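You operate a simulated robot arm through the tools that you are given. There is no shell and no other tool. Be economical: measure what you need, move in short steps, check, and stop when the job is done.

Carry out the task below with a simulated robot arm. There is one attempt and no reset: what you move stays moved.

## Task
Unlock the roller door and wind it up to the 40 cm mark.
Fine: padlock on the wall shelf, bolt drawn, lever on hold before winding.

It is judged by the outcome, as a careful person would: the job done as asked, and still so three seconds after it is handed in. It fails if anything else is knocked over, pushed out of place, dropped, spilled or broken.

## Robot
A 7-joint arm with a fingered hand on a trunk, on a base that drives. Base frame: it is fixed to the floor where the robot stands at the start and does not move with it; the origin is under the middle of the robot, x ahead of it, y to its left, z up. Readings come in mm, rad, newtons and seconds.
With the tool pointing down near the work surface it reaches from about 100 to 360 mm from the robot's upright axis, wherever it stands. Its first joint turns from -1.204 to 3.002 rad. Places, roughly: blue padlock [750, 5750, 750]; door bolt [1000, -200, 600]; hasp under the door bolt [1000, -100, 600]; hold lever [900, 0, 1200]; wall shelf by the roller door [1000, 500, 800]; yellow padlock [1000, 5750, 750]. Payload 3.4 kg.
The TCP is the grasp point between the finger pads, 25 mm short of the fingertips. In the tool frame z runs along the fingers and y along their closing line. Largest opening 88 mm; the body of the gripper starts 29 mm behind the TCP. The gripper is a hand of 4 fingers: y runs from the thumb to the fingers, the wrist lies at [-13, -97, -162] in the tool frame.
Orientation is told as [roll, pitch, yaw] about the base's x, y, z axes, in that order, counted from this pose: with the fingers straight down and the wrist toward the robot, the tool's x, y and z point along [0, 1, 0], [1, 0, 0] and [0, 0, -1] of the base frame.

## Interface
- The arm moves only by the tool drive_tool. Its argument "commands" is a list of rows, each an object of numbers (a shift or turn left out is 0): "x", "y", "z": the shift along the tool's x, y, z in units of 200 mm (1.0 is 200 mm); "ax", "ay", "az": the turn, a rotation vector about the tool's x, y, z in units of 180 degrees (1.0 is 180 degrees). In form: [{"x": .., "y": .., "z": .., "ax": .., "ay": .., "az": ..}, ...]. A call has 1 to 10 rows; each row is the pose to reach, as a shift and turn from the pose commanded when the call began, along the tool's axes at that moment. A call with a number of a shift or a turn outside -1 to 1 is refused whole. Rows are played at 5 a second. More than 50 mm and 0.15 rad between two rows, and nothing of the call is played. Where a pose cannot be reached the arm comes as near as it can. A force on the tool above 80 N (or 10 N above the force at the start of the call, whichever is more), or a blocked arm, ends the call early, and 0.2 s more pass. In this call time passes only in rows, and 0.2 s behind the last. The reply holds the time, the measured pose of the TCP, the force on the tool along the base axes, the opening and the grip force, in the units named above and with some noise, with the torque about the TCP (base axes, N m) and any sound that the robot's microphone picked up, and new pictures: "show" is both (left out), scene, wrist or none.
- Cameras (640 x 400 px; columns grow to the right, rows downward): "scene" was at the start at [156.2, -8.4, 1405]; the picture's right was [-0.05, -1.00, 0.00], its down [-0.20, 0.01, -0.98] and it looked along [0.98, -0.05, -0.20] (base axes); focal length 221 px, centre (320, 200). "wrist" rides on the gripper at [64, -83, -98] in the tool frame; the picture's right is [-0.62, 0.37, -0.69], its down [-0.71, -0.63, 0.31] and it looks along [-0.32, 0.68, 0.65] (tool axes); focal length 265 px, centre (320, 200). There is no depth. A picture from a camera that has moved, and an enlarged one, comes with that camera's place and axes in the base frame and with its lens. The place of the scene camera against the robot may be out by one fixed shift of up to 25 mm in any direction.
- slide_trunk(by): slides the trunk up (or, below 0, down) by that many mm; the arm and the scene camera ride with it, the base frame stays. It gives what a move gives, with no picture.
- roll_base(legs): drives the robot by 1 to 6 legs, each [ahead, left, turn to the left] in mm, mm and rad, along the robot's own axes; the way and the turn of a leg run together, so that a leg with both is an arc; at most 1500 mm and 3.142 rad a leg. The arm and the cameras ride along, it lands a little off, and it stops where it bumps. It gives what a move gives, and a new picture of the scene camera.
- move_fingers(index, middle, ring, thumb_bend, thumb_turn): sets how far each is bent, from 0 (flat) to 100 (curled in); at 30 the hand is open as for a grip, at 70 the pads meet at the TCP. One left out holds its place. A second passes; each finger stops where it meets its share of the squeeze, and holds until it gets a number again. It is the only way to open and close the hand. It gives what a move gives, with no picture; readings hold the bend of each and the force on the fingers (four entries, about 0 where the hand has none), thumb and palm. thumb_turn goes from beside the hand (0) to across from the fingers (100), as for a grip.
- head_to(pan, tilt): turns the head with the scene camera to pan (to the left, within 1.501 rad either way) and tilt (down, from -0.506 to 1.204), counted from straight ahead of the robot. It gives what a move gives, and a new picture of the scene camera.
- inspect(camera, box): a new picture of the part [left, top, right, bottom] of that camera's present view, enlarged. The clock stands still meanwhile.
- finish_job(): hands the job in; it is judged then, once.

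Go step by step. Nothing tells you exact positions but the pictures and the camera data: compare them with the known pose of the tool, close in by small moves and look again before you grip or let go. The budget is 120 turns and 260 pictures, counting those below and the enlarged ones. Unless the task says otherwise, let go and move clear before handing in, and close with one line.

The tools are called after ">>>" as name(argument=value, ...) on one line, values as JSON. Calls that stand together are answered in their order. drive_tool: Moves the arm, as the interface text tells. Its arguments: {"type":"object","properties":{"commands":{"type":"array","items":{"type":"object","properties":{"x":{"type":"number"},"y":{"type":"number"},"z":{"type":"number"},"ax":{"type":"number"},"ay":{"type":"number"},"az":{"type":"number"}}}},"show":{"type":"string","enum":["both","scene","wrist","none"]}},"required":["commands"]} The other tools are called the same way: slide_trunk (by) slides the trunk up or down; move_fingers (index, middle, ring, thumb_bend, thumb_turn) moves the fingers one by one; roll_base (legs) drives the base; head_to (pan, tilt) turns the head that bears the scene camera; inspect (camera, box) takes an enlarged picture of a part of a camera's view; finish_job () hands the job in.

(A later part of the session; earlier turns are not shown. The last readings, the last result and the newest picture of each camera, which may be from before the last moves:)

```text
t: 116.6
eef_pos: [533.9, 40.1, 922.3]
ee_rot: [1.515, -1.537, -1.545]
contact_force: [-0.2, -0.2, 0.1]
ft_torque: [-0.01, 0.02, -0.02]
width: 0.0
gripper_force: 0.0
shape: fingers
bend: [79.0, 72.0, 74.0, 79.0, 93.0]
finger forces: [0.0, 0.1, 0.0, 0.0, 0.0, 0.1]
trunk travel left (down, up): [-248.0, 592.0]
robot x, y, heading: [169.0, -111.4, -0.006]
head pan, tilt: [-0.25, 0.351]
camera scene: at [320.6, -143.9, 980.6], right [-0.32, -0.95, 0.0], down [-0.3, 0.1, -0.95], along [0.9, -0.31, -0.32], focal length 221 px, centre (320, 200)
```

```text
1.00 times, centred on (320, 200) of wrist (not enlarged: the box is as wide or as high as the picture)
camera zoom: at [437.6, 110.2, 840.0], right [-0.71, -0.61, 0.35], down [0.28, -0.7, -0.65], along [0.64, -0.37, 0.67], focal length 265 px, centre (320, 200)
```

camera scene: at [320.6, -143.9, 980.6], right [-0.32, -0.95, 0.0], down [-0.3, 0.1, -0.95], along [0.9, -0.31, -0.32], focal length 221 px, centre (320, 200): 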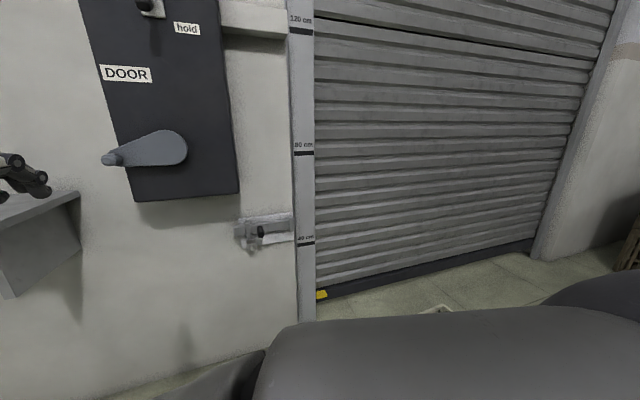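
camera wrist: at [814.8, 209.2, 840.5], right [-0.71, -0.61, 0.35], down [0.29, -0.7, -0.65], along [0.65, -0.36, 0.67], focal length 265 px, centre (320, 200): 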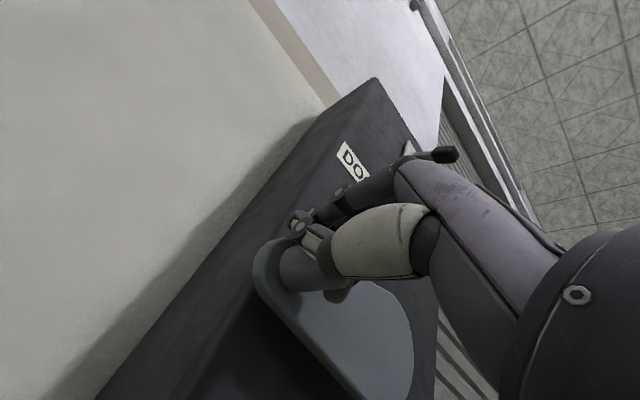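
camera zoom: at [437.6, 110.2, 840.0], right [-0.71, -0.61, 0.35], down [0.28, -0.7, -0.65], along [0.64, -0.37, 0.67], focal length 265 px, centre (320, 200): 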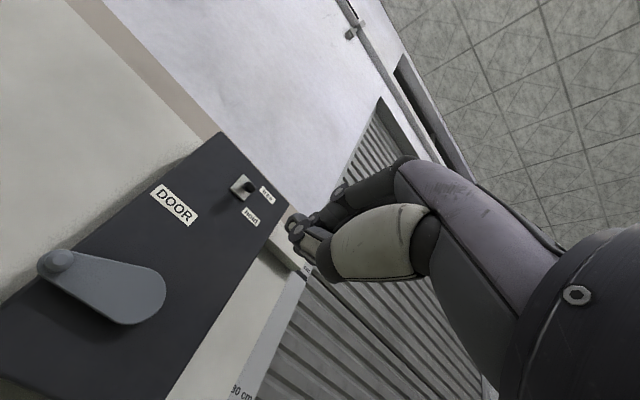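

Measured: centre ≈ (y 24, z 916), R ≈ 105 mm, crank now at ~79° with the knob at (y 127, z 896). I'll return, re-grip centred, and squeeze firmly.

>>> move_fingers(index=40, middle=40, ring=40, thumb_bend=15, thumb_turn=98)

>>> roll_base(legs=[[298, 101, 0]])

>>> drive_tool(commands=[{"x": -0.04, "y": -0.13}, {"x": -0.04, "y": -0.13, "z": 0.1}])

```text
t: 117.6
eef_pos: [531.9, 40.6, 921.5]
ee_rot: [1.543, -1.538, -1.576]
contact_force: [-0.3, 1.1, -0.5]
ft_torque: [-0.01, 0.02, 0.03]
width: 84.3
gripper_force: 0.1
shape: fingers
bend: [40.0, 40.0, 40.0, 15.0, 94.0]
finger forces: [0.0, 0.0, 0.0, 0.0, 0.0, 0.0]
trunk travel left (down, up): [-248.0, 592.0]
robot x, y, heading: [166.3, -113.3, -0.01]
head pan, tilt: [-0.25, 0.351]
```

```text
t: 119.7
eef_pos: [824.8, 143.2, 922.6]
ee_rot: [1.527, -1.537, -1.547]
contact_force: [0.5, 0.3, -0.5]
ft_torque: [0.01, 0.01, 0.02]
width: 84.2
gripper_force: 0.1
shape: fingers
bend: [40.0, 40.0, 40.0, 15.0, 94.0]
finger forces: [0.0, 0.1, 0.0, 0.0, 0.0, 0.0]
trunk travel left (down, up): [-248.0, 592.0]
robot x, y, heading: [462.3, -10.9, 0.005]
head pan, tilt: [-0.25, 0.351]
camera scene: at [613.1, -42.7, 979.5], right [-0.31, -0.95, 0.0], down [-0.31, 0.1, -0.95], along [0.9, -0.3, -0.33], focal length 221 px, centre (320, 200)
```

scene: 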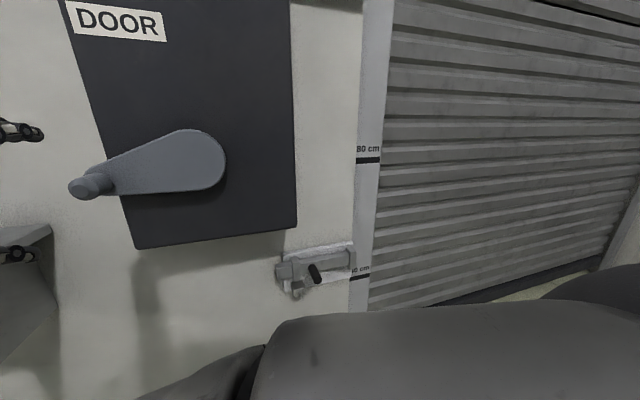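

```text
t: 120.3
eef_pos: [843.5, 138.2, 896.7]
ee_rot: [1.52, -1.536, -1.539]
contact_force: [0.6, 0.3, 0.2]
ft_torque: [0.01, -0.02, 0.01]
width: 84.5
gripper_force: 0.0
shape: fingers
bend: [40.0, 40.0, 40.0, 15.0, 94.0]
finger forces: [0.0, 0.0, 0.0, 0.0, 0.0, 0.0]
trunk travel left (down, up): [-248.0, 592.0]
robot x, y, heading: [461.1, -10.0, -0.0]
head pan, tilt: [-0.25, 0.351]
camera scene: at [613.9, -39.6, 977.8], right [-0.28, -0.96, 0.0], down [-0.33, 0.1, -0.94], along [0.9, -0.26, -0.34], focal length 221 px, centre (320, 200)
camera wrist: at [746.8, 206.5, 814.3], right [-0.7, -0.62, 0.35], down [0.29, -0.7, -0.65], along [0.65, -0.36, 0.67], focal length 265 px, centre (320, 200)
```

scene: 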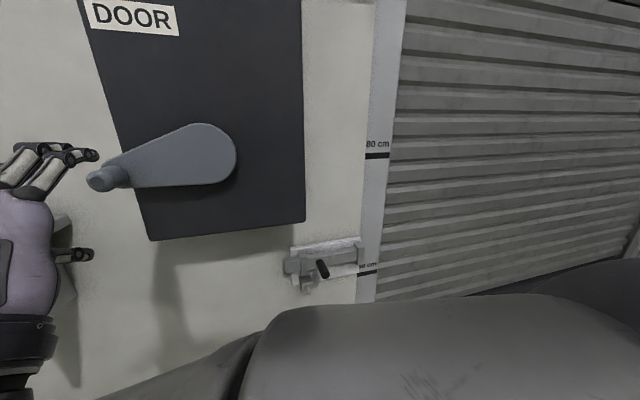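
wrist: 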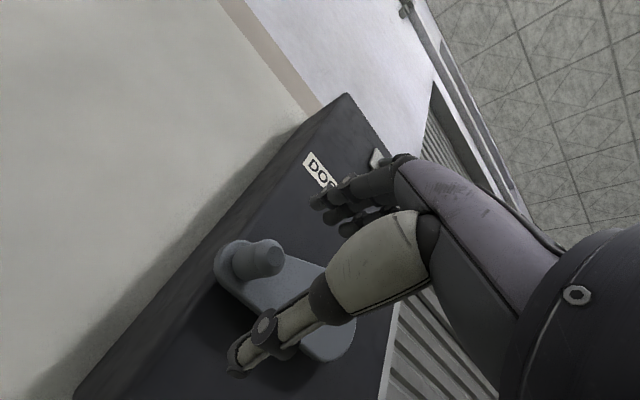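

>>> drive_tool(commands=[{"x": -0.03, "z": 0.1}, {"x": -0.03, "z": 0.2}, {"x": -0.03, "z": 0.33}], show="none")

>>> inspect(camera="wrist", box=[220, 110, 440, 330])

>>> move_fingers(index=58, middle=58, ring=66, thumb_bend=55)

>>> inspect(camera="wrist", box=[220, 110, 440, 330])

```text
t: 121.1
eef_pos: [910.9, 130.0, 895.2]
ee_rot: [1.539, -1.538, -1.56]
contact_force: [1.0, 0.5, 0.8]
ft_torque: [-0.01, 0.02, 0.0]
width: 84.4
gripper_force: 0.1
shape: fingers
bend: [40.0, 40.0, 40.0, 15.0, 94.0]
finger forces: [0.1, 0.0, 0.0, 0.1, 0.0, 0.1]
trunk travel left (down, up): [-248.0, 592.0]
robot x, y, heading: [460.3, -5.2, -0.002]
head pan, tilt: [-0.25, 0.351]
```

```text
1.82 times, centred on (330, 220) of wrist
camera zoom: at [813.8, 199.2, 814.4], right [-0.7, -0.62, 0.35], down [0.29, -0.7, -0.65], along [0.65, -0.36, 0.67], focal length 483 px, centre (302, 164)
```

zoom: 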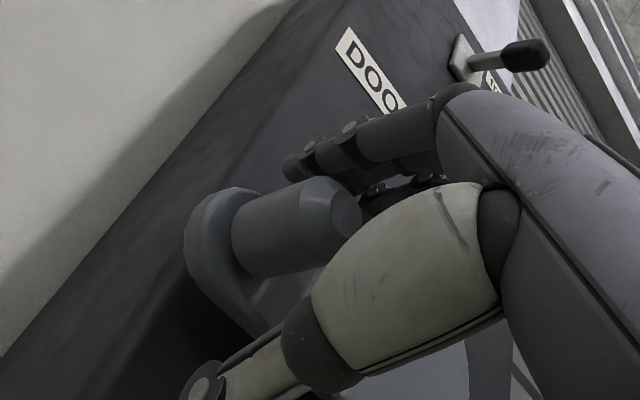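

```text
t: 122.1
eef_pos: [910.0, 129.4, 897.4]
ee_rot: [1.601, -1.538, -1.619]
contact_force: [-2.4, 2.1, 6.8]
ft_torque: [-0.15, -0.29, 0.04]
width: 29.3
gripper_force: 4.7
shape: fingers
bend: [56.0, 49.0, 66.0, 55.0, 98.0]
finger forces: [0.6, 8.4, 0.0, 0.0, 0.0, 0.0]
trunk travel left (down, up): [-248.0, 592.0]
robot x, y, heading: [461.4, -11.9, -0.0]
head pan, tilt: [-0.25, 0.351]
```

```text
1.82 times, centred on (330, 220) of wrist
camera zoom: at [812.6, 199.1, 815.5], right [-0.71, -0.62, 0.35], down [0.29, -0.7, -0.65], along [0.65, -0.36, 0.67], focal length 483 px, centre (302, 164)
```

zoom: 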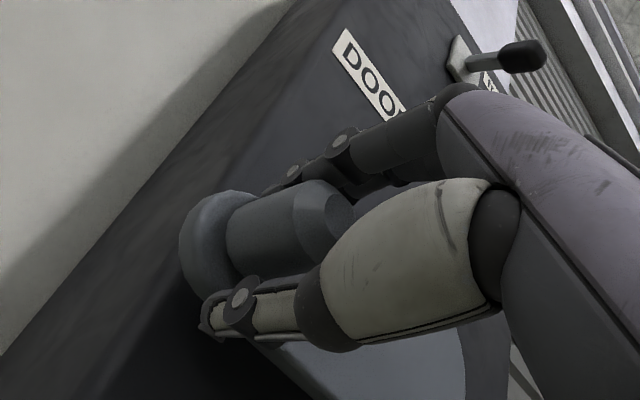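

The knob sits under the middle finger, with index and ring able to curl down as side walls — a good cage. Raise slightly and close firmly.

>>> drive_tool(commands=[{"y": 0.03}], show="none")

>>> move_fingers(index=72, middle=66, ring=76, thumb_bend=90)

>>> inspect(camera="wrist", box=[220, 110, 440, 330])

```text
t: 122.5
eef_pos: [910.3, 130.3, 901.6]
ee_rot: [1.548, -1.54, -1.568]
contact_force: [-3.5, 3.3, 4.2]
ft_torque: [-0.1, -0.19, 0.03]
width: 28.7
gripper_force: 2.5
shape: fingers
bend: [57.0, 51.0, 66.0, 55.0, 98.0]
finger forces: [0.1, 6.1, 0.0, 0.1, 0.0, 0.0]
trunk travel left (down, up): [-248.0, 592.0]
robot x, y, heading: [460.7, -5.7, 0.0]
head pan, tilt: [-0.25, 0.351]
```

```text
t: 123.5
eef_pos: [908.2, 129.5, 903.4]
ee_rot: [1.584, -1.538, -1.605]
contact_force: [-3.0, 3.8, 6.4]
ft_torque: [-0.12, -0.39, 0.0]
width: 17.9
gripper_force: 15.0
shape: fingers
bend: [60.0, 53.0, 76.0, 61.0, 99.0]
finger forces: [7.2, 12.7, 0.0, 0.0, 9.9, 0.0]
trunk travel left (down, up): [-248.0, 592.0]
robot x, y, heading: [461.2, -14.4, 0.002]
head pan, tilt: [-0.25, 0.351]
```

```text
1.82 times, centred on (330, 220) of wrist
camera zoom: at [812.7, 198.6, 820.7], right [-0.71, -0.62, 0.35], down [0.29, -0.7, -0.65], along [0.65, -0.36, 0.67], focal length 483 px, centre (302, 164)
```

zoom: 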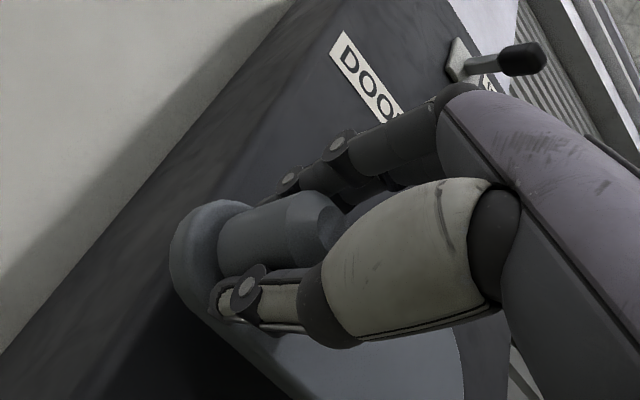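

>>> move_fingers(index=90, middle=85, ring=78, thumb_bend=100)

>>> drive_tool(commands=[{"x": 0.008, "y": 0.091}, {"x": 0, "y": 0.182}, {"x": -0.024, "y": 0.271}, {"x": -0.062, "y": 0.354}])

>>> inspect(camera="wrist", box=[220, 110, 440, 330])

```text
t: 124.5
eef_pos: [910.1, 129.2, 901.0]
ee_rot: [1.517, -1.538, -1.537]
contact_force: [-5.5, 0.3, -5.8]
ft_torque: [-0.23, -0.52, -0.2]
width: 17.0
gripper_force: 28.4
shape: fingers
bend: [59.0, 51.0, 78.0, 62.0, 99.0]
finger forces: [9.8, 21.5, 0.1, 0.0, 25.3, 0.1]
trunk travel left (down, up): [-248.0, 592.0]
robot x, y, heading: [462.0, -10.2, -0.002]
head pan, tilt: [-0.25, 0.351]
```

```text
t: 125.5
eef_pos: [911.7, 114.7, 971.3]
ee_rot: [1.57, -1.536, -1.591]
contact_force: [-0.8, 6.8, -10.2]
ft_torque: [-0.05, 0.07, 0.01]
width: 16.1
gripper_force: 21.7
shape: fingers
bend: [71.0, 62.0, 78.0, 62.0, 91.0]
finger forces: [14.8, 1.6, 0.1, 0.0, 26.9, 0.0]
trunk travel left (down, up): [-248.0, 592.0]
robot x, y, heading: [461.7, -10.7, -0.001]
head pan, tilt: [-0.25, 0.351]
camera scene: at [615.3, -37.8, 978.7], right [-0.28, -0.96, 0.0], down [-0.32, 0.09, -0.94], along [0.9, -0.26, -0.34], focal length 221 px, centre (320, 200)
camera wrist: at [814.3, 184.2, 890.3], right [-0.71, -0.62, 0.35], down [0.29, -0.7, -0.65], along [0.65, -0.36, 0.67], focal length 265 px, centre (320, 200)
```

scene: 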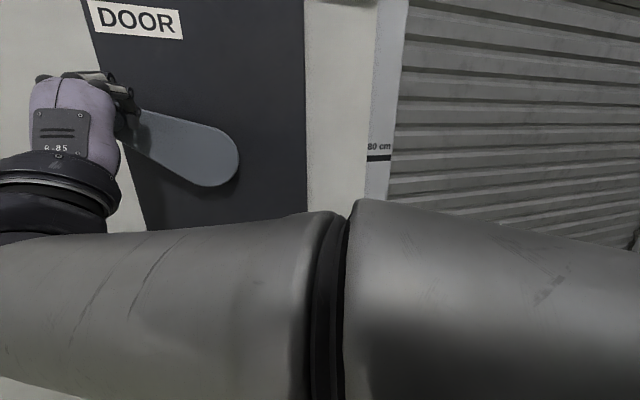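
wrist: 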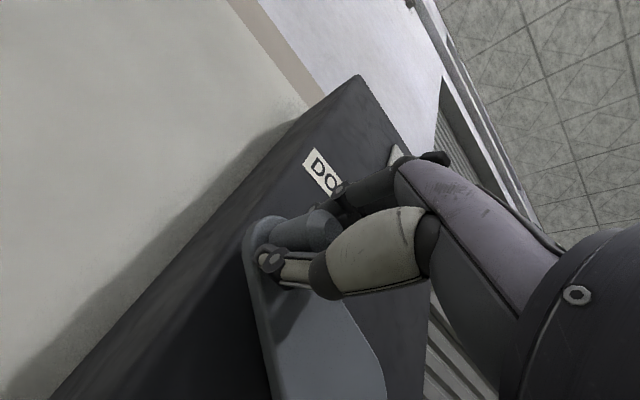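

```text
1.82 times, centred on (330, 220) of wrist
camera zoom: at [814.3, 184.2, 890.3], right [-0.71, -0.62, 0.35], down [0.29, -0.7, -0.65], along [0.65, -0.36, 0.67], focal length 483 px, centre (302, 164)
```

zoom: 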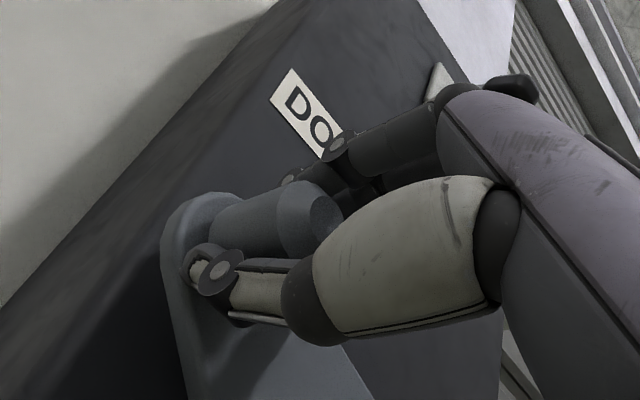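

The crank followed to ~118°. Next I'll roll the hand along with the crank so the thumb keeps pushing from behind, up to the top.

>>> drive_tool(commands=[{"x": -0.0385, "y": 0.057, "az": 0.044}, {"x": -0.084, "y": 0.109, "az": 0.088}, {"x": -0.135, "y": 0.154, "az": 0.132}, {"x": -0.1925, "y": 0.1925, "az": 0.176}, {"x": -0.254, "y": 0.2225, "az": 0.22}, {"x": -0.319, "y": 0.2445, "az": 0.264}, {"x": -0.3865, "y": 0.258, "az": 0.308}, {"x": -0.455, "y": 0.2625, "az": 0.352}])

>>> inspect(camera="wrist", box=[220, 110, 440, 330])

```text
t: 127.3
eef_pos: [909.1, 22.5, 1020.0]
ee_rot: [1.567, -0.432, -1.592]
contact_force: [9.6, 14.5, 1.3]
ft_torque: [0.04, 0.03, 0.17]
width: 15.8
gripper_force: 18.0
shape: fingers
bend: [71.0, 64.0, 78.0, 62.0, 91.0]
finger forces: [10.4, 0.0, 0.1, 0.0, 25.9, 0.0]
trunk travel left (down, up): [-248.0, 592.0]
robot x, y, heading: [463.5, -13.4, -0.004]
head pan, tilt: [-0.25, 0.351]
camera scene: at [616.7, -33.7, 977.7], right [-0.25, -0.97, 0.0], down [-0.34, 0.08, -0.94], along [0.91, -0.23, -0.34], focal length 221 px, centre (320, 200)
camera wrist: at [814.3, 127.4, 1043.1], right [-0.71, -0.58, -0.41], down [0.31, 0.27, -0.91], along [0.64, -0.77, -0.01], focal length 265 px, centre (320, 200)
```

scene: 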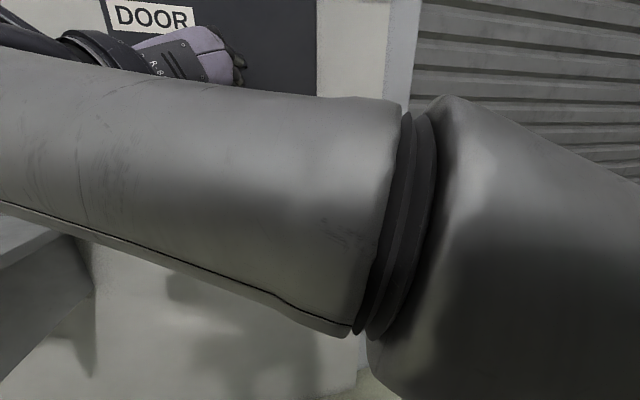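
wrist: 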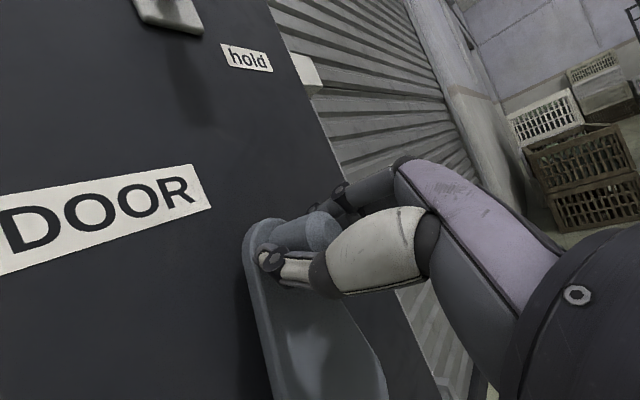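

```text
1.82 times, centred on (330, 220) of wrist
camera zoom: at [814.3, 127.4, 1043.1], right [-0.71, -0.58, -0.41], down [0.31, 0.27, -0.91], along [0.64, -0.77, -0.01], focal length 483 px, centre (302, 164)
```

zoom: 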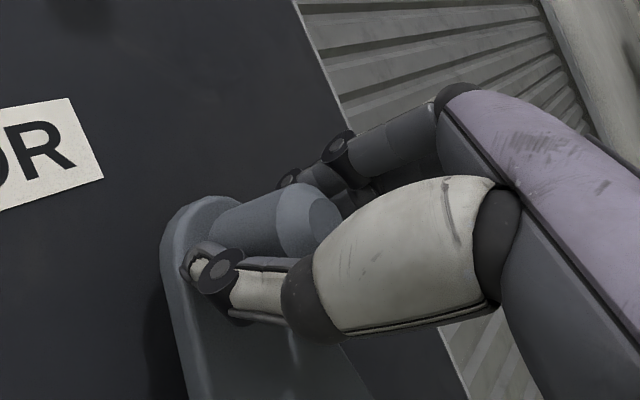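

Rolling with the crank keeps the grip unchanged; crank is now about straight up. I'll continue with the same scheme for 75° more.

>>> drive_tool(commands=[{"x": -0.0347, "y": 0.0592, "az": 0.0417}, {"x": -0.0768, "y": 0.1135, "az": 0.0833}, {"x": -0.1256, "y": 0.1617, "az": 0.125}, {"x": -0.1803, "y": 0.2032, "az": 0.1667}, {"x": -0.24, "y": 0.2372, "az": 0.2083}, {"x": -0.3037, "y": 0.2631, "az": 0.25}, {"x": -0.3701, "y": 0.2805, "az": 0.2917}, {"x": -0.4382, "y": 0.289, "az": 0.3333}, {"x": -0.5069, "y": 0.2886, "az": 0.375}, {"x": -0.5749, "y": 0.2792, "az": 0.4167}])

>>> inspect(camera="wrist", box=[220, 110, 440, 330])

```text
t: 129.5
eef_pos: [904.5, -79.5, 937.4]
ee_rot: [1.566, 0.88, -1.598]
contact_force: [6.8, -2.0, 12.0]
ft_torque: [-0.07, 0.1, -0.01]
width: 0.0
gripper_force: 13.0
shape: fingers
bend: [71.0, 64.0, 78.0, 77.0, 94.0]
finger forces: [5.3, 0.4, 2.6, 0.0, 17.9, 0.1]
trunk travel left (down, up): [-248.0, 592.0]
robot x, y, heading: [464.5, -9.9, -0.0]
head pan, tilt: [-0.25, 0.351]
camera scene: at [614.7, -36.9, 977.8], right [-0.25, -0.97, 0.0], down [-0.33, 0.08, -0.94], along [0.91, -0.23, -0.34], focal length 221 px, centre (320, 200)
camera wrist: at [806.6, -73.3, 1043.1], right [-0.69, 0.26, -0.68], down [0.33, 0.94, 0.03], along [0.65, -0.2, -0.74], focal length 265 px, centre (320, 200)
```

scene: 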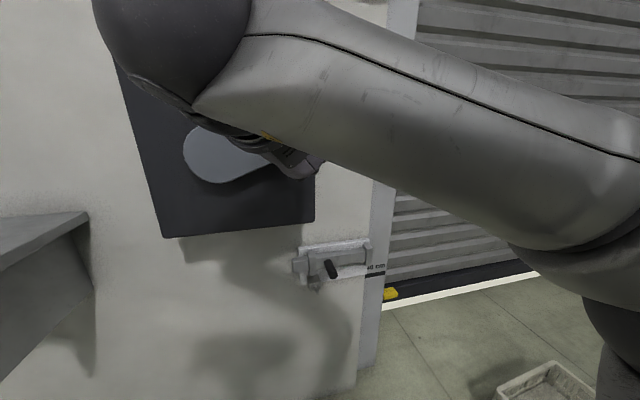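
wrist: 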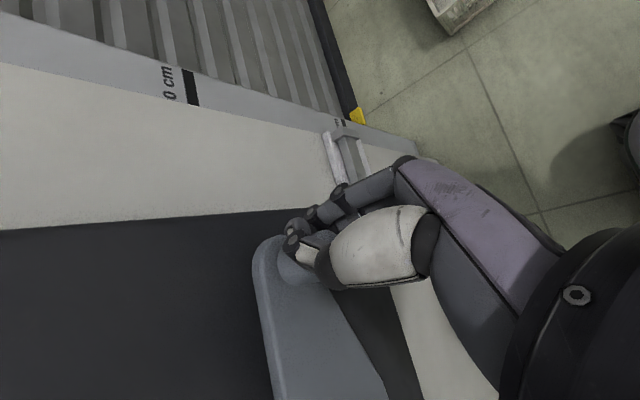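

```text
1.82 times, centred on (330, 220) of wrist
camera zoom: at [806.6, -73.3, 1043.1], right [-0.69, 0.26, -0.68], down [0.33, 0.94, 0.03], along [0.65, -0.2, -0.74], focal length 483 px, centre (302, 164)
```

zoom: 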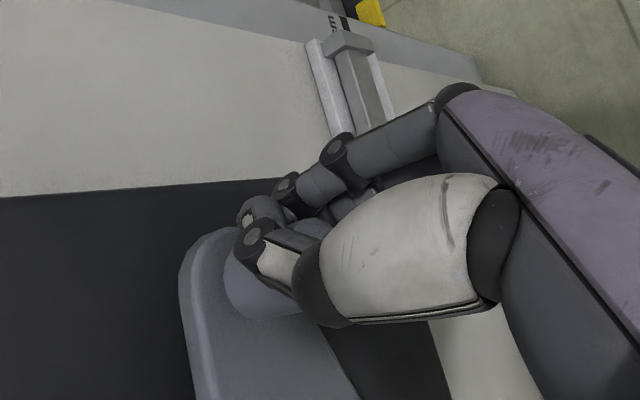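

The crank is past 240° and the door has clearly lifted. Let me measure the pointer against the 40 cm mark.

>>> inspect(camera="scene", box=[340, 220, 580, 370])

>>> inspect(camera="wrist", box=[300, 80, 440, 180])

```text
2.67 times, centred on (460, 295) of scene
camera zoom: at [614.7, -36.9, 977.8], right [-0.25, -0.97, 0.0], down [-0.33, 0.08, -0.94], along [0.91, -0.23, -0.34], focal length 589 px, centre (-53, -53)
```

zoom: 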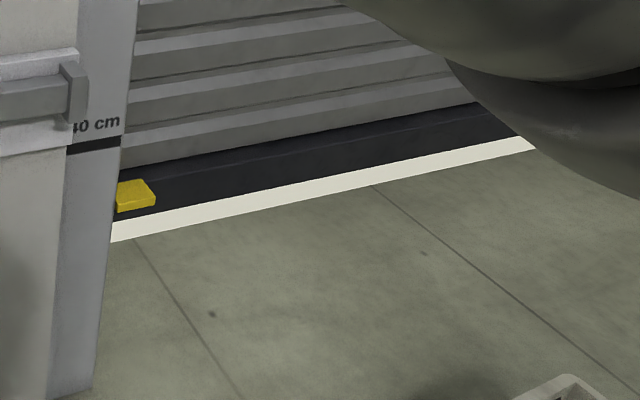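

```text
4.00 times, centred on (370, 130) of wrist
camera zoom: at [806.6, -73.3, 1043.1], right [-0.69, 0.26, -0.68], down [0.33, 0.94, 0.03], along [0.65, -0.2, -0.74], focal length 1062 px, centre (120, 480)
```

zoom: 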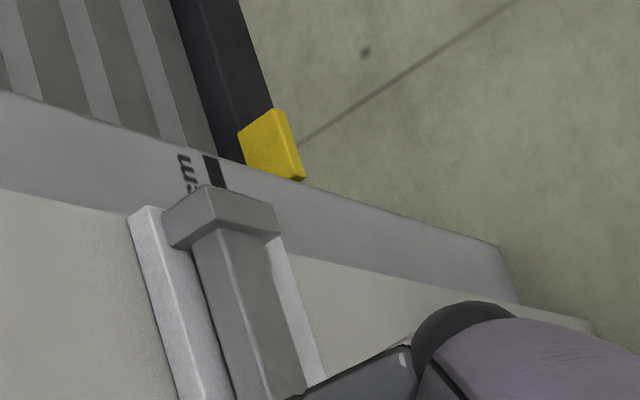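

Combining both cameras, the pointer is at z≈375 and the 40 cm mark at ≈475, so about 30 cm open; roughly 80° more. I'll wind on another 37°.

>>> drive_tool(commands=[{"x": -0.0347, "y": 0.0592, "az": 0.0417}, {"x": -0.0768, "y": 0.1135, "az": 0.0833}, {"x": -0.1256, "y": 0.1617, "az": 0.125}, {"x": -0.1803, "y": 0.2032, "az": 0.1667}, {"x": -0.24, "y": 0.2372, "az": 0.2083}])

>>> inspect(camera="wrist", box=[220, 110, 440, 330])

>>> inspect(camera="scene", box=[340, 220, 580, 370])

```text
t: 130.7
eef_pos: [904.9, -71.4, 871.4]
ee_rot: [1.488, 1.536, -1.674]
contact_force: [2.5, -3.9, 9.4]
ft_torque: [0.03, 0.18, 0.24]
width: 0.1
gripper_force: 13.2
shape: fingers
bend: [71.0, 64.0, 79.0, 80.0, 93.0]
finger forces: [0.1, 0.0, 10.6, 0.1, 15.0, 0.0]
trunk travel left (down, up): [-248.0, 592.0]
robot x, y, heading: [461.8, -9.0, 0.002]
head pan, tilt: [-0.25, 0.351]
camera scene: at [614.5, -36.6, 977.8], right [-0.24, -0.97, 0.0], down [-0.33, 0.08, -0.94], along [0.91, -0.23, -0.34], focal length 221 px, centre (320, 200)
camera wrist: at [806.6, -130.6, 957.4], right [-0.68, 0.62, -0.39], down [0.32, 0.73, 0.6], along [0.66, 0.29, -0.7], focal length 265 px, centre (320, 200)
```

scene: 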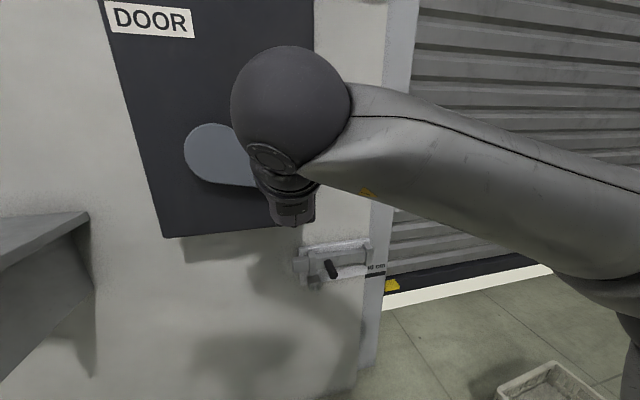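
wrist: 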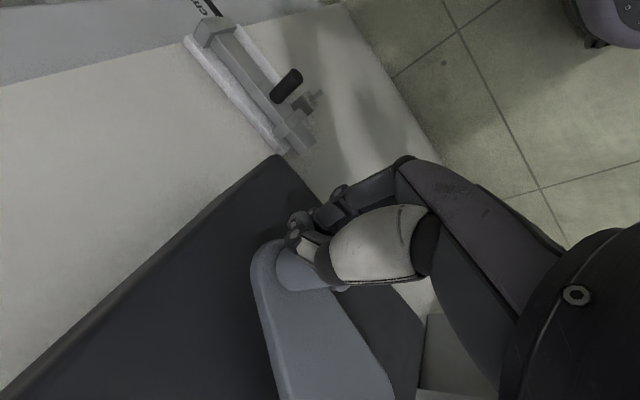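

```text
1.82 times, centred on (330, 220) of wrist
camera zoom: at [806.6, -130.6, 957.4], right [-0.68, 0.62, -0.39], down [0.32, 0.73, 0.6], along [0.66, 0.29, -0.7], focal length 483 px, centre (302, 164)
```

zoom: 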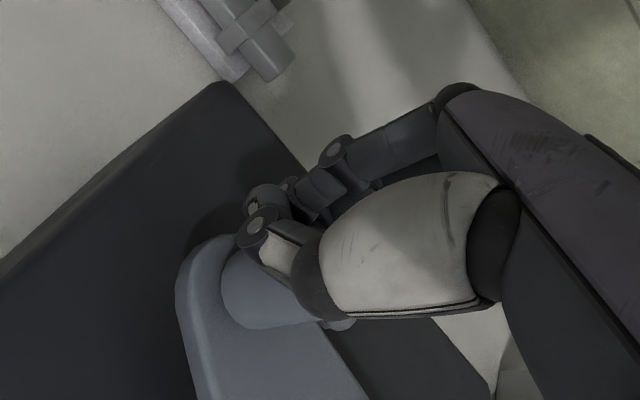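

```text
2.67 times, centred on (460, 295) of scene
camera zoom: at [614.5, -36.6, 977.8], right [-0.24, -0.97, 0.0], down [-0.33, 0.08, -0.94], along [0.91, -0.23, -0.34], focal length 589 px, centre (-53, -53)
```

zoom: 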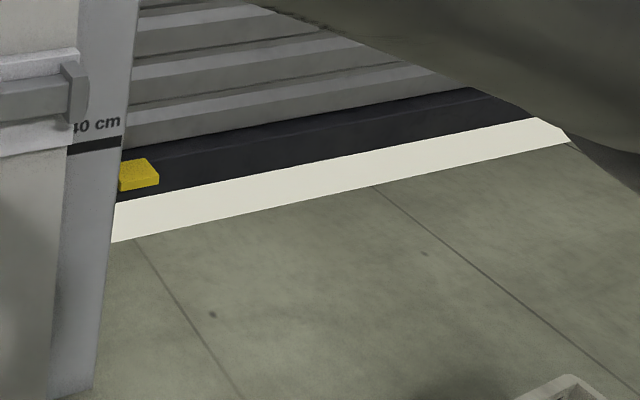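

Still rising: about 6 cm to go by my estimate. Another 22°.

>>> drive_tool(commands=[{"x": -0.0347, "y": 0.0592, "az": 0.0417}, {"x": -0.0768, "y": 0.1135, "az": 0.0833}, {"x": -0.1256, "y": 0.1617, "az": 0.125}])

>>> inspect(camera="wrist", box=[220, 110, 440, 330])

>>> inspect(camera="scene", box=[340, 220, 580, 370])

```text
t: 131.5
eef_pos: [906.4, -48.0, 839.4]
ee_rot: [-1.558, 1.216, 1.561]
contact_force: [-1.1, -8.3, 6.8]
ft_torque: [0.02, 0.04, 0.24]
width: 0.1
gripper_force: 12.9
shape: fingers
bend: [72.0, 64.0, 79.0, 80.0, 93.0]
finger forces: [0.1, 0.0, 9.9, 0.0, 15.7, 0.1]
trunk travel left (down, up): [-248.0, 592.0]
robot x, y, heading: [459.0, -11.5, 0.0]
head pan, tilt: [-0.25, 0.351]
camera scene: at [614.2, -37.3, 977.8], right [-0.24, -0.97, 0.0], down [-0.33, 0.09, -0.94], along [0.91, -0.23, -0.34], focal length 221 px, centre (320, 200)
camera wrist: at [806.0, -134.5, 894.1], right [-0.68, 0.72, -0.13], down [0.32, 0.44, 0.84], along [0.66, 0.53, -0.53], focal length 265 px, centre (320, 200)
```

scene: 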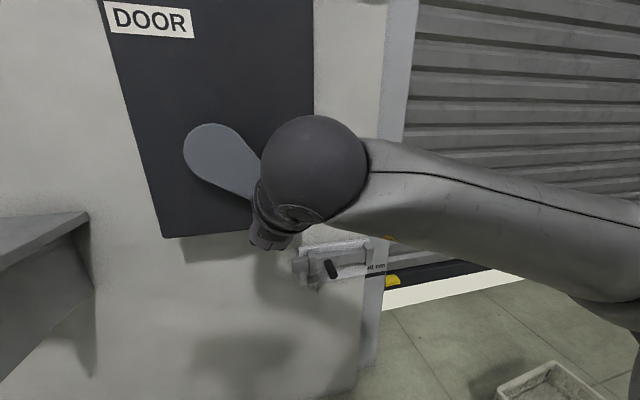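
wrist: 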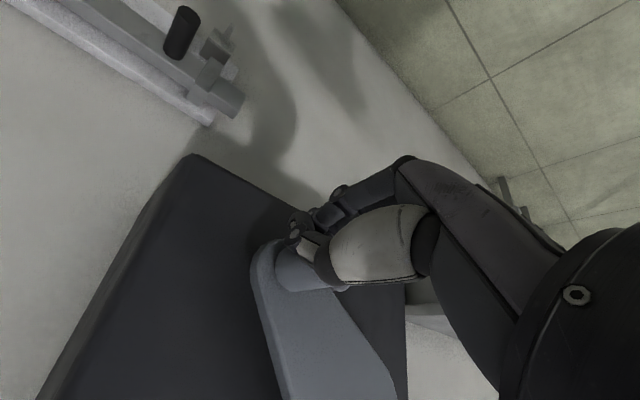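

```text
1.82 times, centred on (330, 220) of wrist
camera zoom: at [806.0, -134.5, 894.1], right [-0.68, 0.72, -0.13], down [0.32, 0.44, 0.84], along [0.66, 0.53, -0.53], focal length 483 px, centre (302, 164)
```

zoom: 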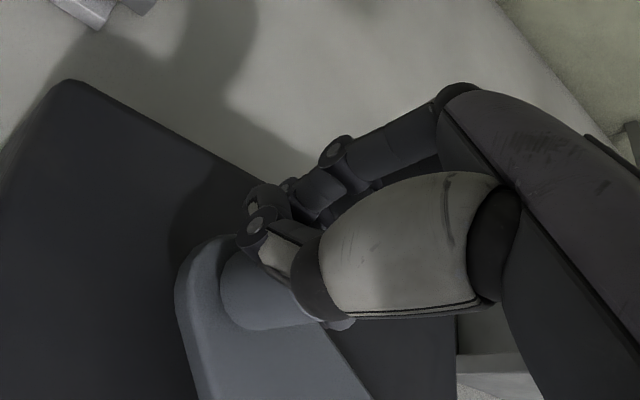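

```text
2.67 times, centred on (460, 295) of scene
camera zoom: at [614.2, -37.3, 977.8], right [-0.24, -0.97, 0.0], down [-0.33, 0.09, -0.94], along [0.91, -0.23, -0.34], focal length 589 px, centre (-53, -53)
```

zoom: 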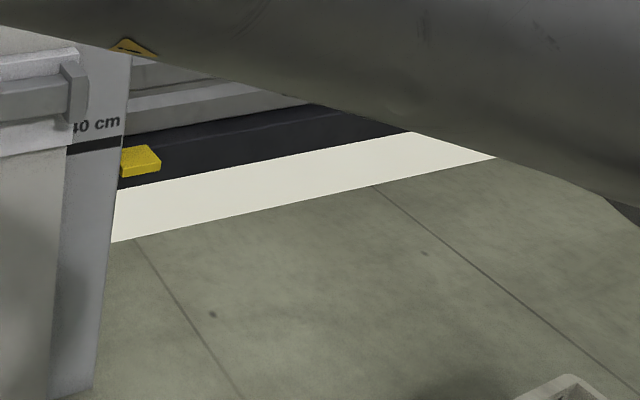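

Pointer about 3–4 cm below the mark. Wind 15° more, then check from a level viewpoint.

>>> drive_tool(commands=[{"x": -0.0347, "y": 0.0592, "az": 0.0417}, {"x": -0.0768, "y": 0.1135, "az": 0.0833}], show="none")

>>> inspect(camera="scene", box=[340, 220, 580, 370])

>>> inspect(camera="wrist", box=[220, 110, 440, 330])

```text
t: 132.1
eef_pos: [906.2, -25.5, 821.5]
ee_rot: [-1.564, 0.953, 1.557]
contact_force: [-6.0, -13.0, 1.3]
ft_torque: [0.04, -0.05, 0.14]
width: 0.1
gripper_force: 13.4
shape: fingers
bend: [72.0, 64.0, 79.0, 80.0, 93.0]
finger forces: [5.2, 0.0, 5.4, 0.1, 16.3, 0.1]
trunk travel left (down, up): [-248.0, 592.0]
robot x, y, heading: [459.8, -9.6, -0.002]
head pan, tilt: [-0.25, 0.351]
```

```text
2.67 times, centred on (460, 295) of scene
camera zoom: at [613.8, -38.3, 977.8], right [-0.24, -0.97, 0.0], down [-0.33, 0.09, -0.94], along [0.91, -0.23, -0.34], focal length 589 px, centre (-53, -53)
```

zoom: 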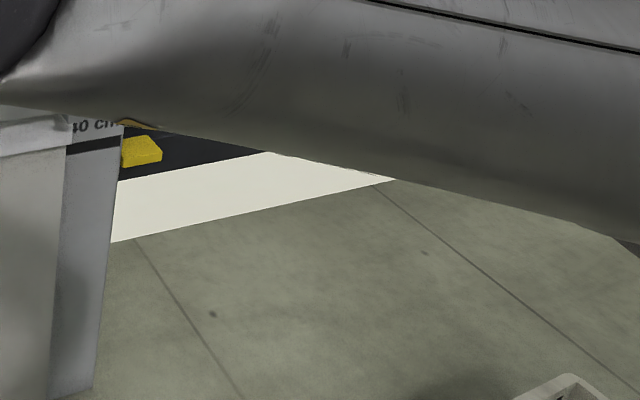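

```text
1.82 times, centred on (330, 220) of wrist
camera zoom: at [806.5, -123.9, 853.1], right [-0.68, 0.73, 0.06], down [0.31, 0.21, 0.93], along [0.67, 0.65, -0.37], focal length 483 px, centre (302, 164)
```

zoom: 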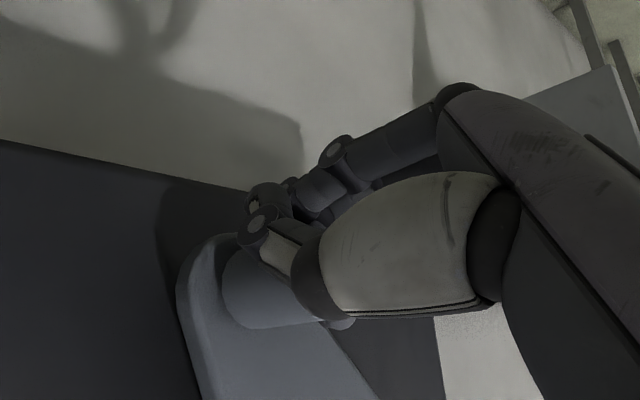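

The pointer is close to the mark. I'll let go of the crank (hold keeps it), back away and check from lower and farther.

>>> move_fingers(index=35, middle=35, ring=35, thumb_bend=15)

>>> drive_tool(commands=[{"z": -0.15}, {"z": -0.3}, {"z": -0.45}], show="none")

>>> roll_base(legs=[[-460, -150, 0]])

>>> slide_trunk(by=-240)

>>> head_to(pan=-0.15, tilt=0.15)

```text
t: 133.1
eef_pos: [906.9, -23.6, 822.9]
ee_rot: [-1.567, 0.957, 1.555]
contact_force: [0.3, -0.1, -0.7]
ft_torque: [0.0, 0.0, 0.02]
width: 89.1
gripper_force: 0.0
shape: fingers
bend: [35.0, 35.0, 35.0, 15.0, 100.0]
finger forces: [0.1, 0.1, 0.1, 0.1, 0.1, 0.1]
trunk travel left (down, up): [-248.0, 592.0]
robot x, y, heading: [459.0, -8.1, -0.001]
head pan, tilt: [-0.25, 0.351]
```

```text
t: 133.9
eef_pos: [816.5, -24.5, 822.3]
ee_rot: [-1.568, 0.956, 1.553]
contact_force: [-0.2, -0.2, 0.7]
ft_torque: [0.01, 0.0, 0.0]
width: 89.2
gripper_force: 0.0
shape: fingers
bend: [35.0, 35.0, 35.0, 15.0, 100.0]
finger forces: [0.0, 0.0, 0.0, 0.0, 0.1, 0.1]
trunk travel left (down, up): [-248.0, 592.0]
robot x, y, heading: [460.0, -10.6, 0.004]
head pan, tilt: [-0.25, 0.351]
```

```text
t: 136.8
eef_pos: [357.6, -178.8, 822.2]
ee_rot: [-1.57, 0.954, 1.55]
contact_force: [-0.4, 0.5, 0.3]
ft_torque: [0.02, 0.02, 0.01]
width: 88.9
gripper_force: 0.1
shape: fingers
bend: [35.0, 35.0, 35.0, 15.0, 100.0]
finger forces: [0.0, 0.0, 0.0, 0.1, 0.1, 0.1]
trunk travel left (down, up): [-248.0, 592.0]
robot x, y, heading: [3.2, -165.1, -0.003]
head pan, tilt: [-0.25, 0.351]
camera scene: at [155.3, -189.9, 977.9], right [-0.25, -0.97, 0.0], down [-0.33, 0.09, -0.94], along [0.91, -0.23, -0.34], focal length 221 px, centre (320, 200)
```

scene: 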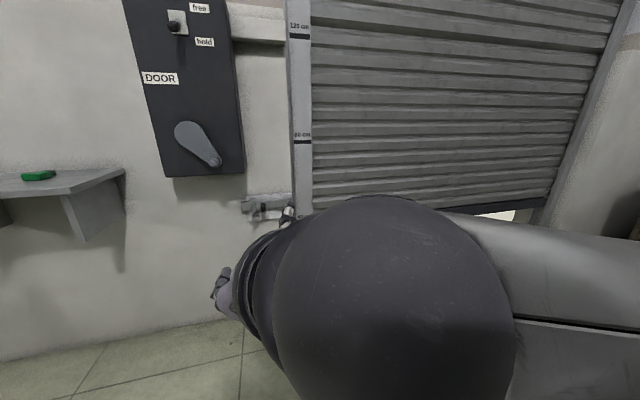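

```text
t: 139.3
eef_pos: [356.5, -177.6, 582.3]
ee_rot: [-1.566, 0.952, 1.548]
contact_force: [0.8, 0.8, 0.4]
ft_torque: [-0.01, 0.01, 0.0]
width: 89.2
gripper_force: 0.0
shape: fingers
bend: [35.0, 35.0, 35.0, 15.0, 100.0]
finger forces: [0.0, 0.1, 0.0, 0.1, 0.0, 0.1]
trunk travel left (down, up): [-8.0, 832.0]
robot x, y, heading: [2.7, -162.3, -0.0]
head pan, tilt: [-0.25, 0.351]
```

```text
t: 140.0
eef_pos: [357.6, -177.6, 583.1]
ee_rot: [-1.57, 0.954, 1.547]
contact_force: [-0.3, 1.0, 0.1]
ft_torque: [-0.03, 0.01, -0.03]
width: 88.9
gripper_force: 0.1
shape: fingers
bend: [35.0, 35.0, 35.0, 15.0, 100.0]
finger forces: [0.0, 0.1, 0.0, 0.1, 0.0, 0.0]
trunk travel left (down, up): [-8.0, 832.0]
robot x, y, heading: [3.0, -165.0, -0.003]
head pan, tilt: [-0.15, 0.15]
camera scene: at [156.8, -180.8, 756.5], right [-0.15, -0.99, 0.0], down [-0.15, 0.02, -0.99], along [0.98, -0.15, -0.15], focal length 221 px, centre (320, 200)
```

scene: 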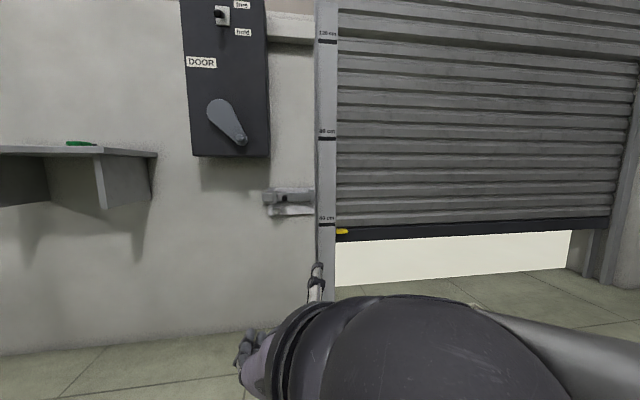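

>>> inspect(camera="scene", box=[300, 205, 380, 255])

>>> inspect(camera="scene", box=[180, 0, 340, 170])

```text
8.00 times, centred on (340, 230) of scene
camera zoom: at [156.8, -180.8, 756.5], right [-0.15, -0.99, 0.0], down [-0.15, 0.02, -0.99], along [0.98, -0.15, -0.15], focal length 1766 px, centre (160, -40)
```

zoom: 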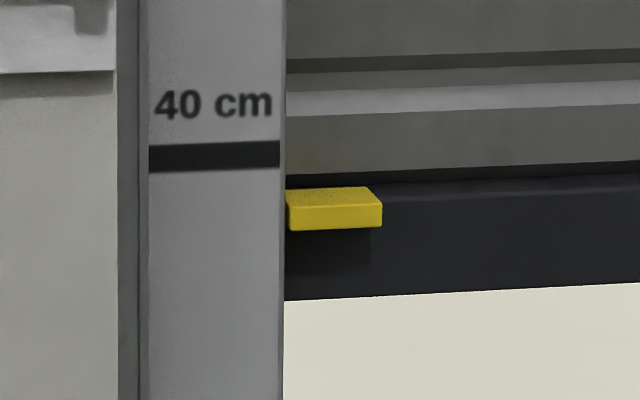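

```text
2.35 times, centred on (260, 85) of scene
camera zoom: at [156.8, -180.8, 756.5], right [-0.15, -0.99, 0.0], down [-0.15, 0.02, -0.99], along [0.98, -0.15, -0.15], focal length 520 px, centre (461, 471)
```

zoom: 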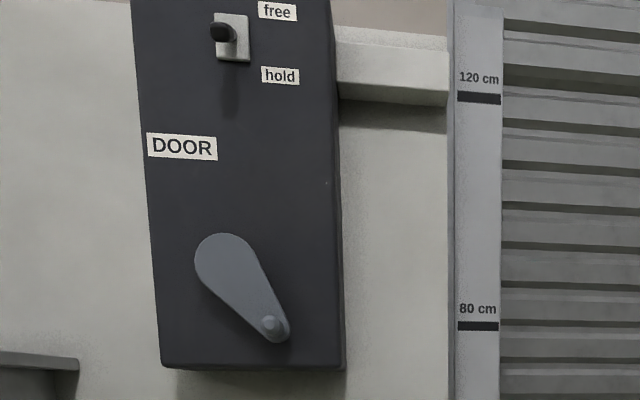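

The door holds at about 36–37 cm; pointer is ~35 mm below the mark, and the crank is at ~325° (knob ≈ y −36, z 830). I'll roll the hand to fingers-right/thumb-left and go back to wind the last ~30°.

>>> drive_tool(commands=[{"az": -0.046}, {"az": -0.092}, {"az": -0.138}, {"az": -0.184}, {"az": -0.23}, {"az": -0.276}, {"az": -0.322}, {"az": -0.368}, {"az": -0.414}, {"az": -0.46}], show="none")

>>> drive_tool(commands=[{"az": -0.046}, {"az": -0.092}, {"az": -0.138}, {"az": -0.184}, {"az": -0.234}], show="none")

>>> slide_trunk(by=240)

>>> roll_base(legs=[[455, 142, 0]])

>>> drive_tool(commands=[{"x": 0.07}])

```text
t: 142.2
eef_pos: [357.0, -178.4, 582.5]
ee_rot: [1.57, 0.737, -1.596]
contact_force: [-1.1, 0.0, -0.2]
ft_torque: [0.0, -0.01, 0.0]
width: 88.8
gripper_force: 0.0
shape: fingers
bend: [35.0, 35.0, 35.0, 15.0, 100.0]
finger forces: [0.1, 0.1, 0.0, 0.0, 0.0, 0.0]
trunk travel left (down, up): [-8.0, 832.0]
robot x, y, heading: [-0.6, -164.2, -0.003]
head pan, tilt: [-0.15, 0.15]
```

```text
refused: row 5 steps farther than a row can; nothing moved
```

```text
t: 144.7
eef_pos: [357.9, -178.6, 823.4]
ee_rot: [1.57, 0.741, -1.595]
contact_force: [-0.4, -0.2, -0.8]
ft_torque: [-0.01, -0.02, 0.0]
width: 89.2
gripper_force: 0.0
shape: fingers
bend: [35.0, 35.0, 35.0, 15.0, 100.0]
finger forces: [0.0, 0.0, 0.0, 0.1, 0.1, 0.0]
trunk travel left (down, up): [-248.0, 592.0]
robot x, y, heading: [4.1, -163.3, 0.001]
head pan, tilt: [-0.15, 0.15]
```

```text
t: 147.6
eef_pos: [818.2, -36.9, 822.4]
ee_rot: [1.569, 0.741, -1.596]
contact_force: [0.2, 0.0, -0.1]
ft_torque: [-0.01, -0.01, 0.0]
width: 89.1
gripper_force: 0.0
shape: fingers
bend: [35.0, 35.0, 35.0, 15.0, 100.0]
finger forces: [0.1, 0.1, 0.1, 0.0, 0.1, 0.1]
trunk travel left (down, up): [-248.0, 592.0]
robot x, y, heading: [461.9, -22.5, -0.003]
head pan, tilt: [-0.15, 0.15]
camera scene: at [617.2, -38.7, 996.6], right [-0.15, -0.99, 0.0], down [-0.15, 0.02, -0.99], along [0.98, -0.15, -0.15], focal length 221 px, centre (320, 200)
```

scene: 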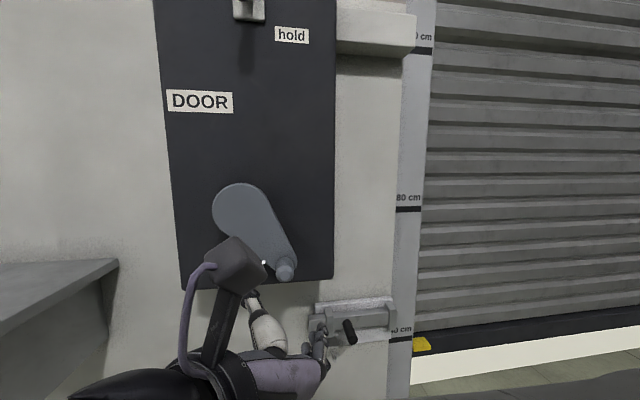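

```text
t: 148.0
eef_pos: [816.9, -46.1, 832.3]
ee_rot: [1.569, 0.742, -1.6]
contact_force: [-0.1, 0.4, -0.2]
ft_torque: [0.01, -0.01, 0.02]
width: 89.4
gripper_force: 0.1
shape: fingers
bend: [35.0, 35.0, 35.0, 15.0, 100.0]
finger forces: [0.0, 0.0, 0.0, 0.0, 0.0, 0.0]
trunk travel left (down, up): [-248.0, 592.0]
robot x, y, heading: [461.6, -22.7, -0.004]
head pan, tilt: [-0.15, 0.15]
camera scene: at [617.1, -38.7, 996.6], right [-0.15, -0.99, 0.0], down [-0.15, 0.02, -0.99], along [0.98, -0.15, -0.15], focal length 221 px, centre (320, 200)
camera wrist: at [720.0, -25.8, 936.7], right [-0.69, 0.17, -0.7], down [0.33, 0.94, -0.1], along [0.64, -0.3, -0.7], focal length 265 px, centre (320, 200)
```

scene: 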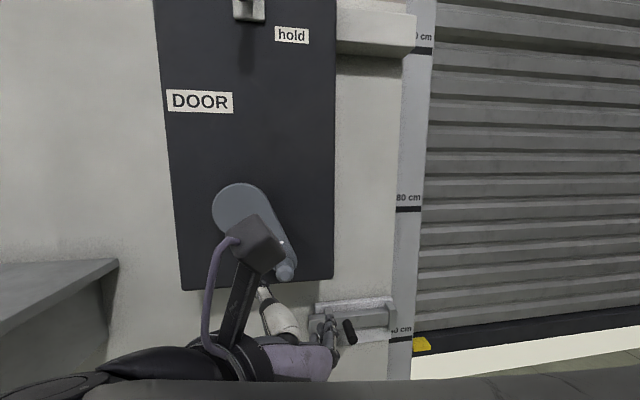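
wrist: 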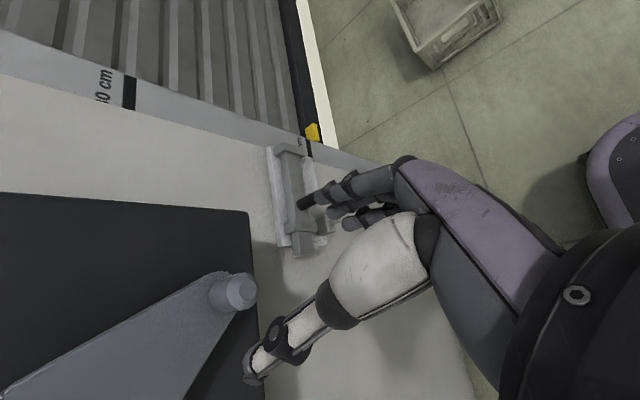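

The second roll was refused, so I'll finish it now (to where fingers are right-and-up, opposite to the motion) and re-check the knob.

>>> drive_tool(commands=[{"az": -0.043}, {"az": -0.086}, {"az": -0.129}, {"az": -0.172}, {"az": -0.215}, {"az": -0.258}, {"az": -0.301}, {"az": -0.344}])

```text
t: 149.8
eef_pos: [827.0, -46.8, 832.8]
ee_rot: [1.569, -0.343, -1.596]
contact_force: [-0.4, -0.1, 0.1]
ft_torque: [0.02, -0.04, 0.01]
width: 89.5
gripper_force: 0.1
shape: fingers
bend: [35.0, 35.0, 35.0, 15.0, 100.0]
finger forces: [0.0, 0.0, 0.0, 0.0, 0.0, 0.0]
out of reach, approached as far as the arm can: row 7, 8
trunk travel left (down, up): [-248.0, 592.0]
robot x, y, heading: [465.4, -22.4, -0.005]
head pan, tilt: [-0.15, 0.15]
camera scene: at [617.1, -38.7, 996.6], right [-0.15, -0.99, 0.0], down [-0.15, 0.02, -0.99], along [0.98, -0.15, -0.15], focal length 221 px, centre (320, 200)
camera wrist: at [731.3, 56.3, 865.2], right [-0.71, -0.54, -0.46], down [0.31, 0.35, -0.89], along [0.63, -0.77, -0.08], focal length 265 px, centre (320, 200)
```

scene: 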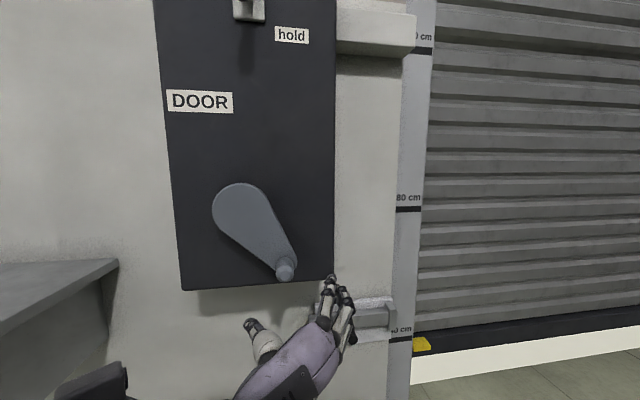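
wrist: 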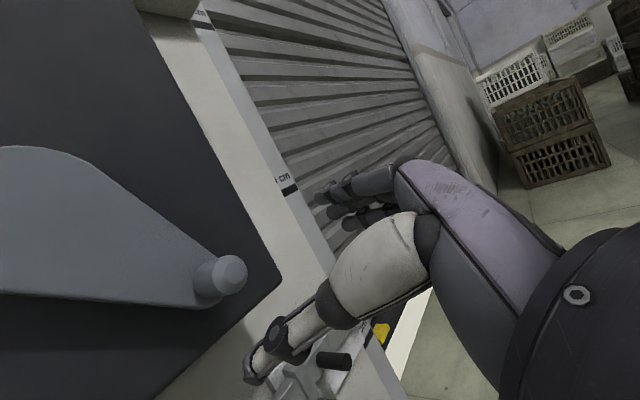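

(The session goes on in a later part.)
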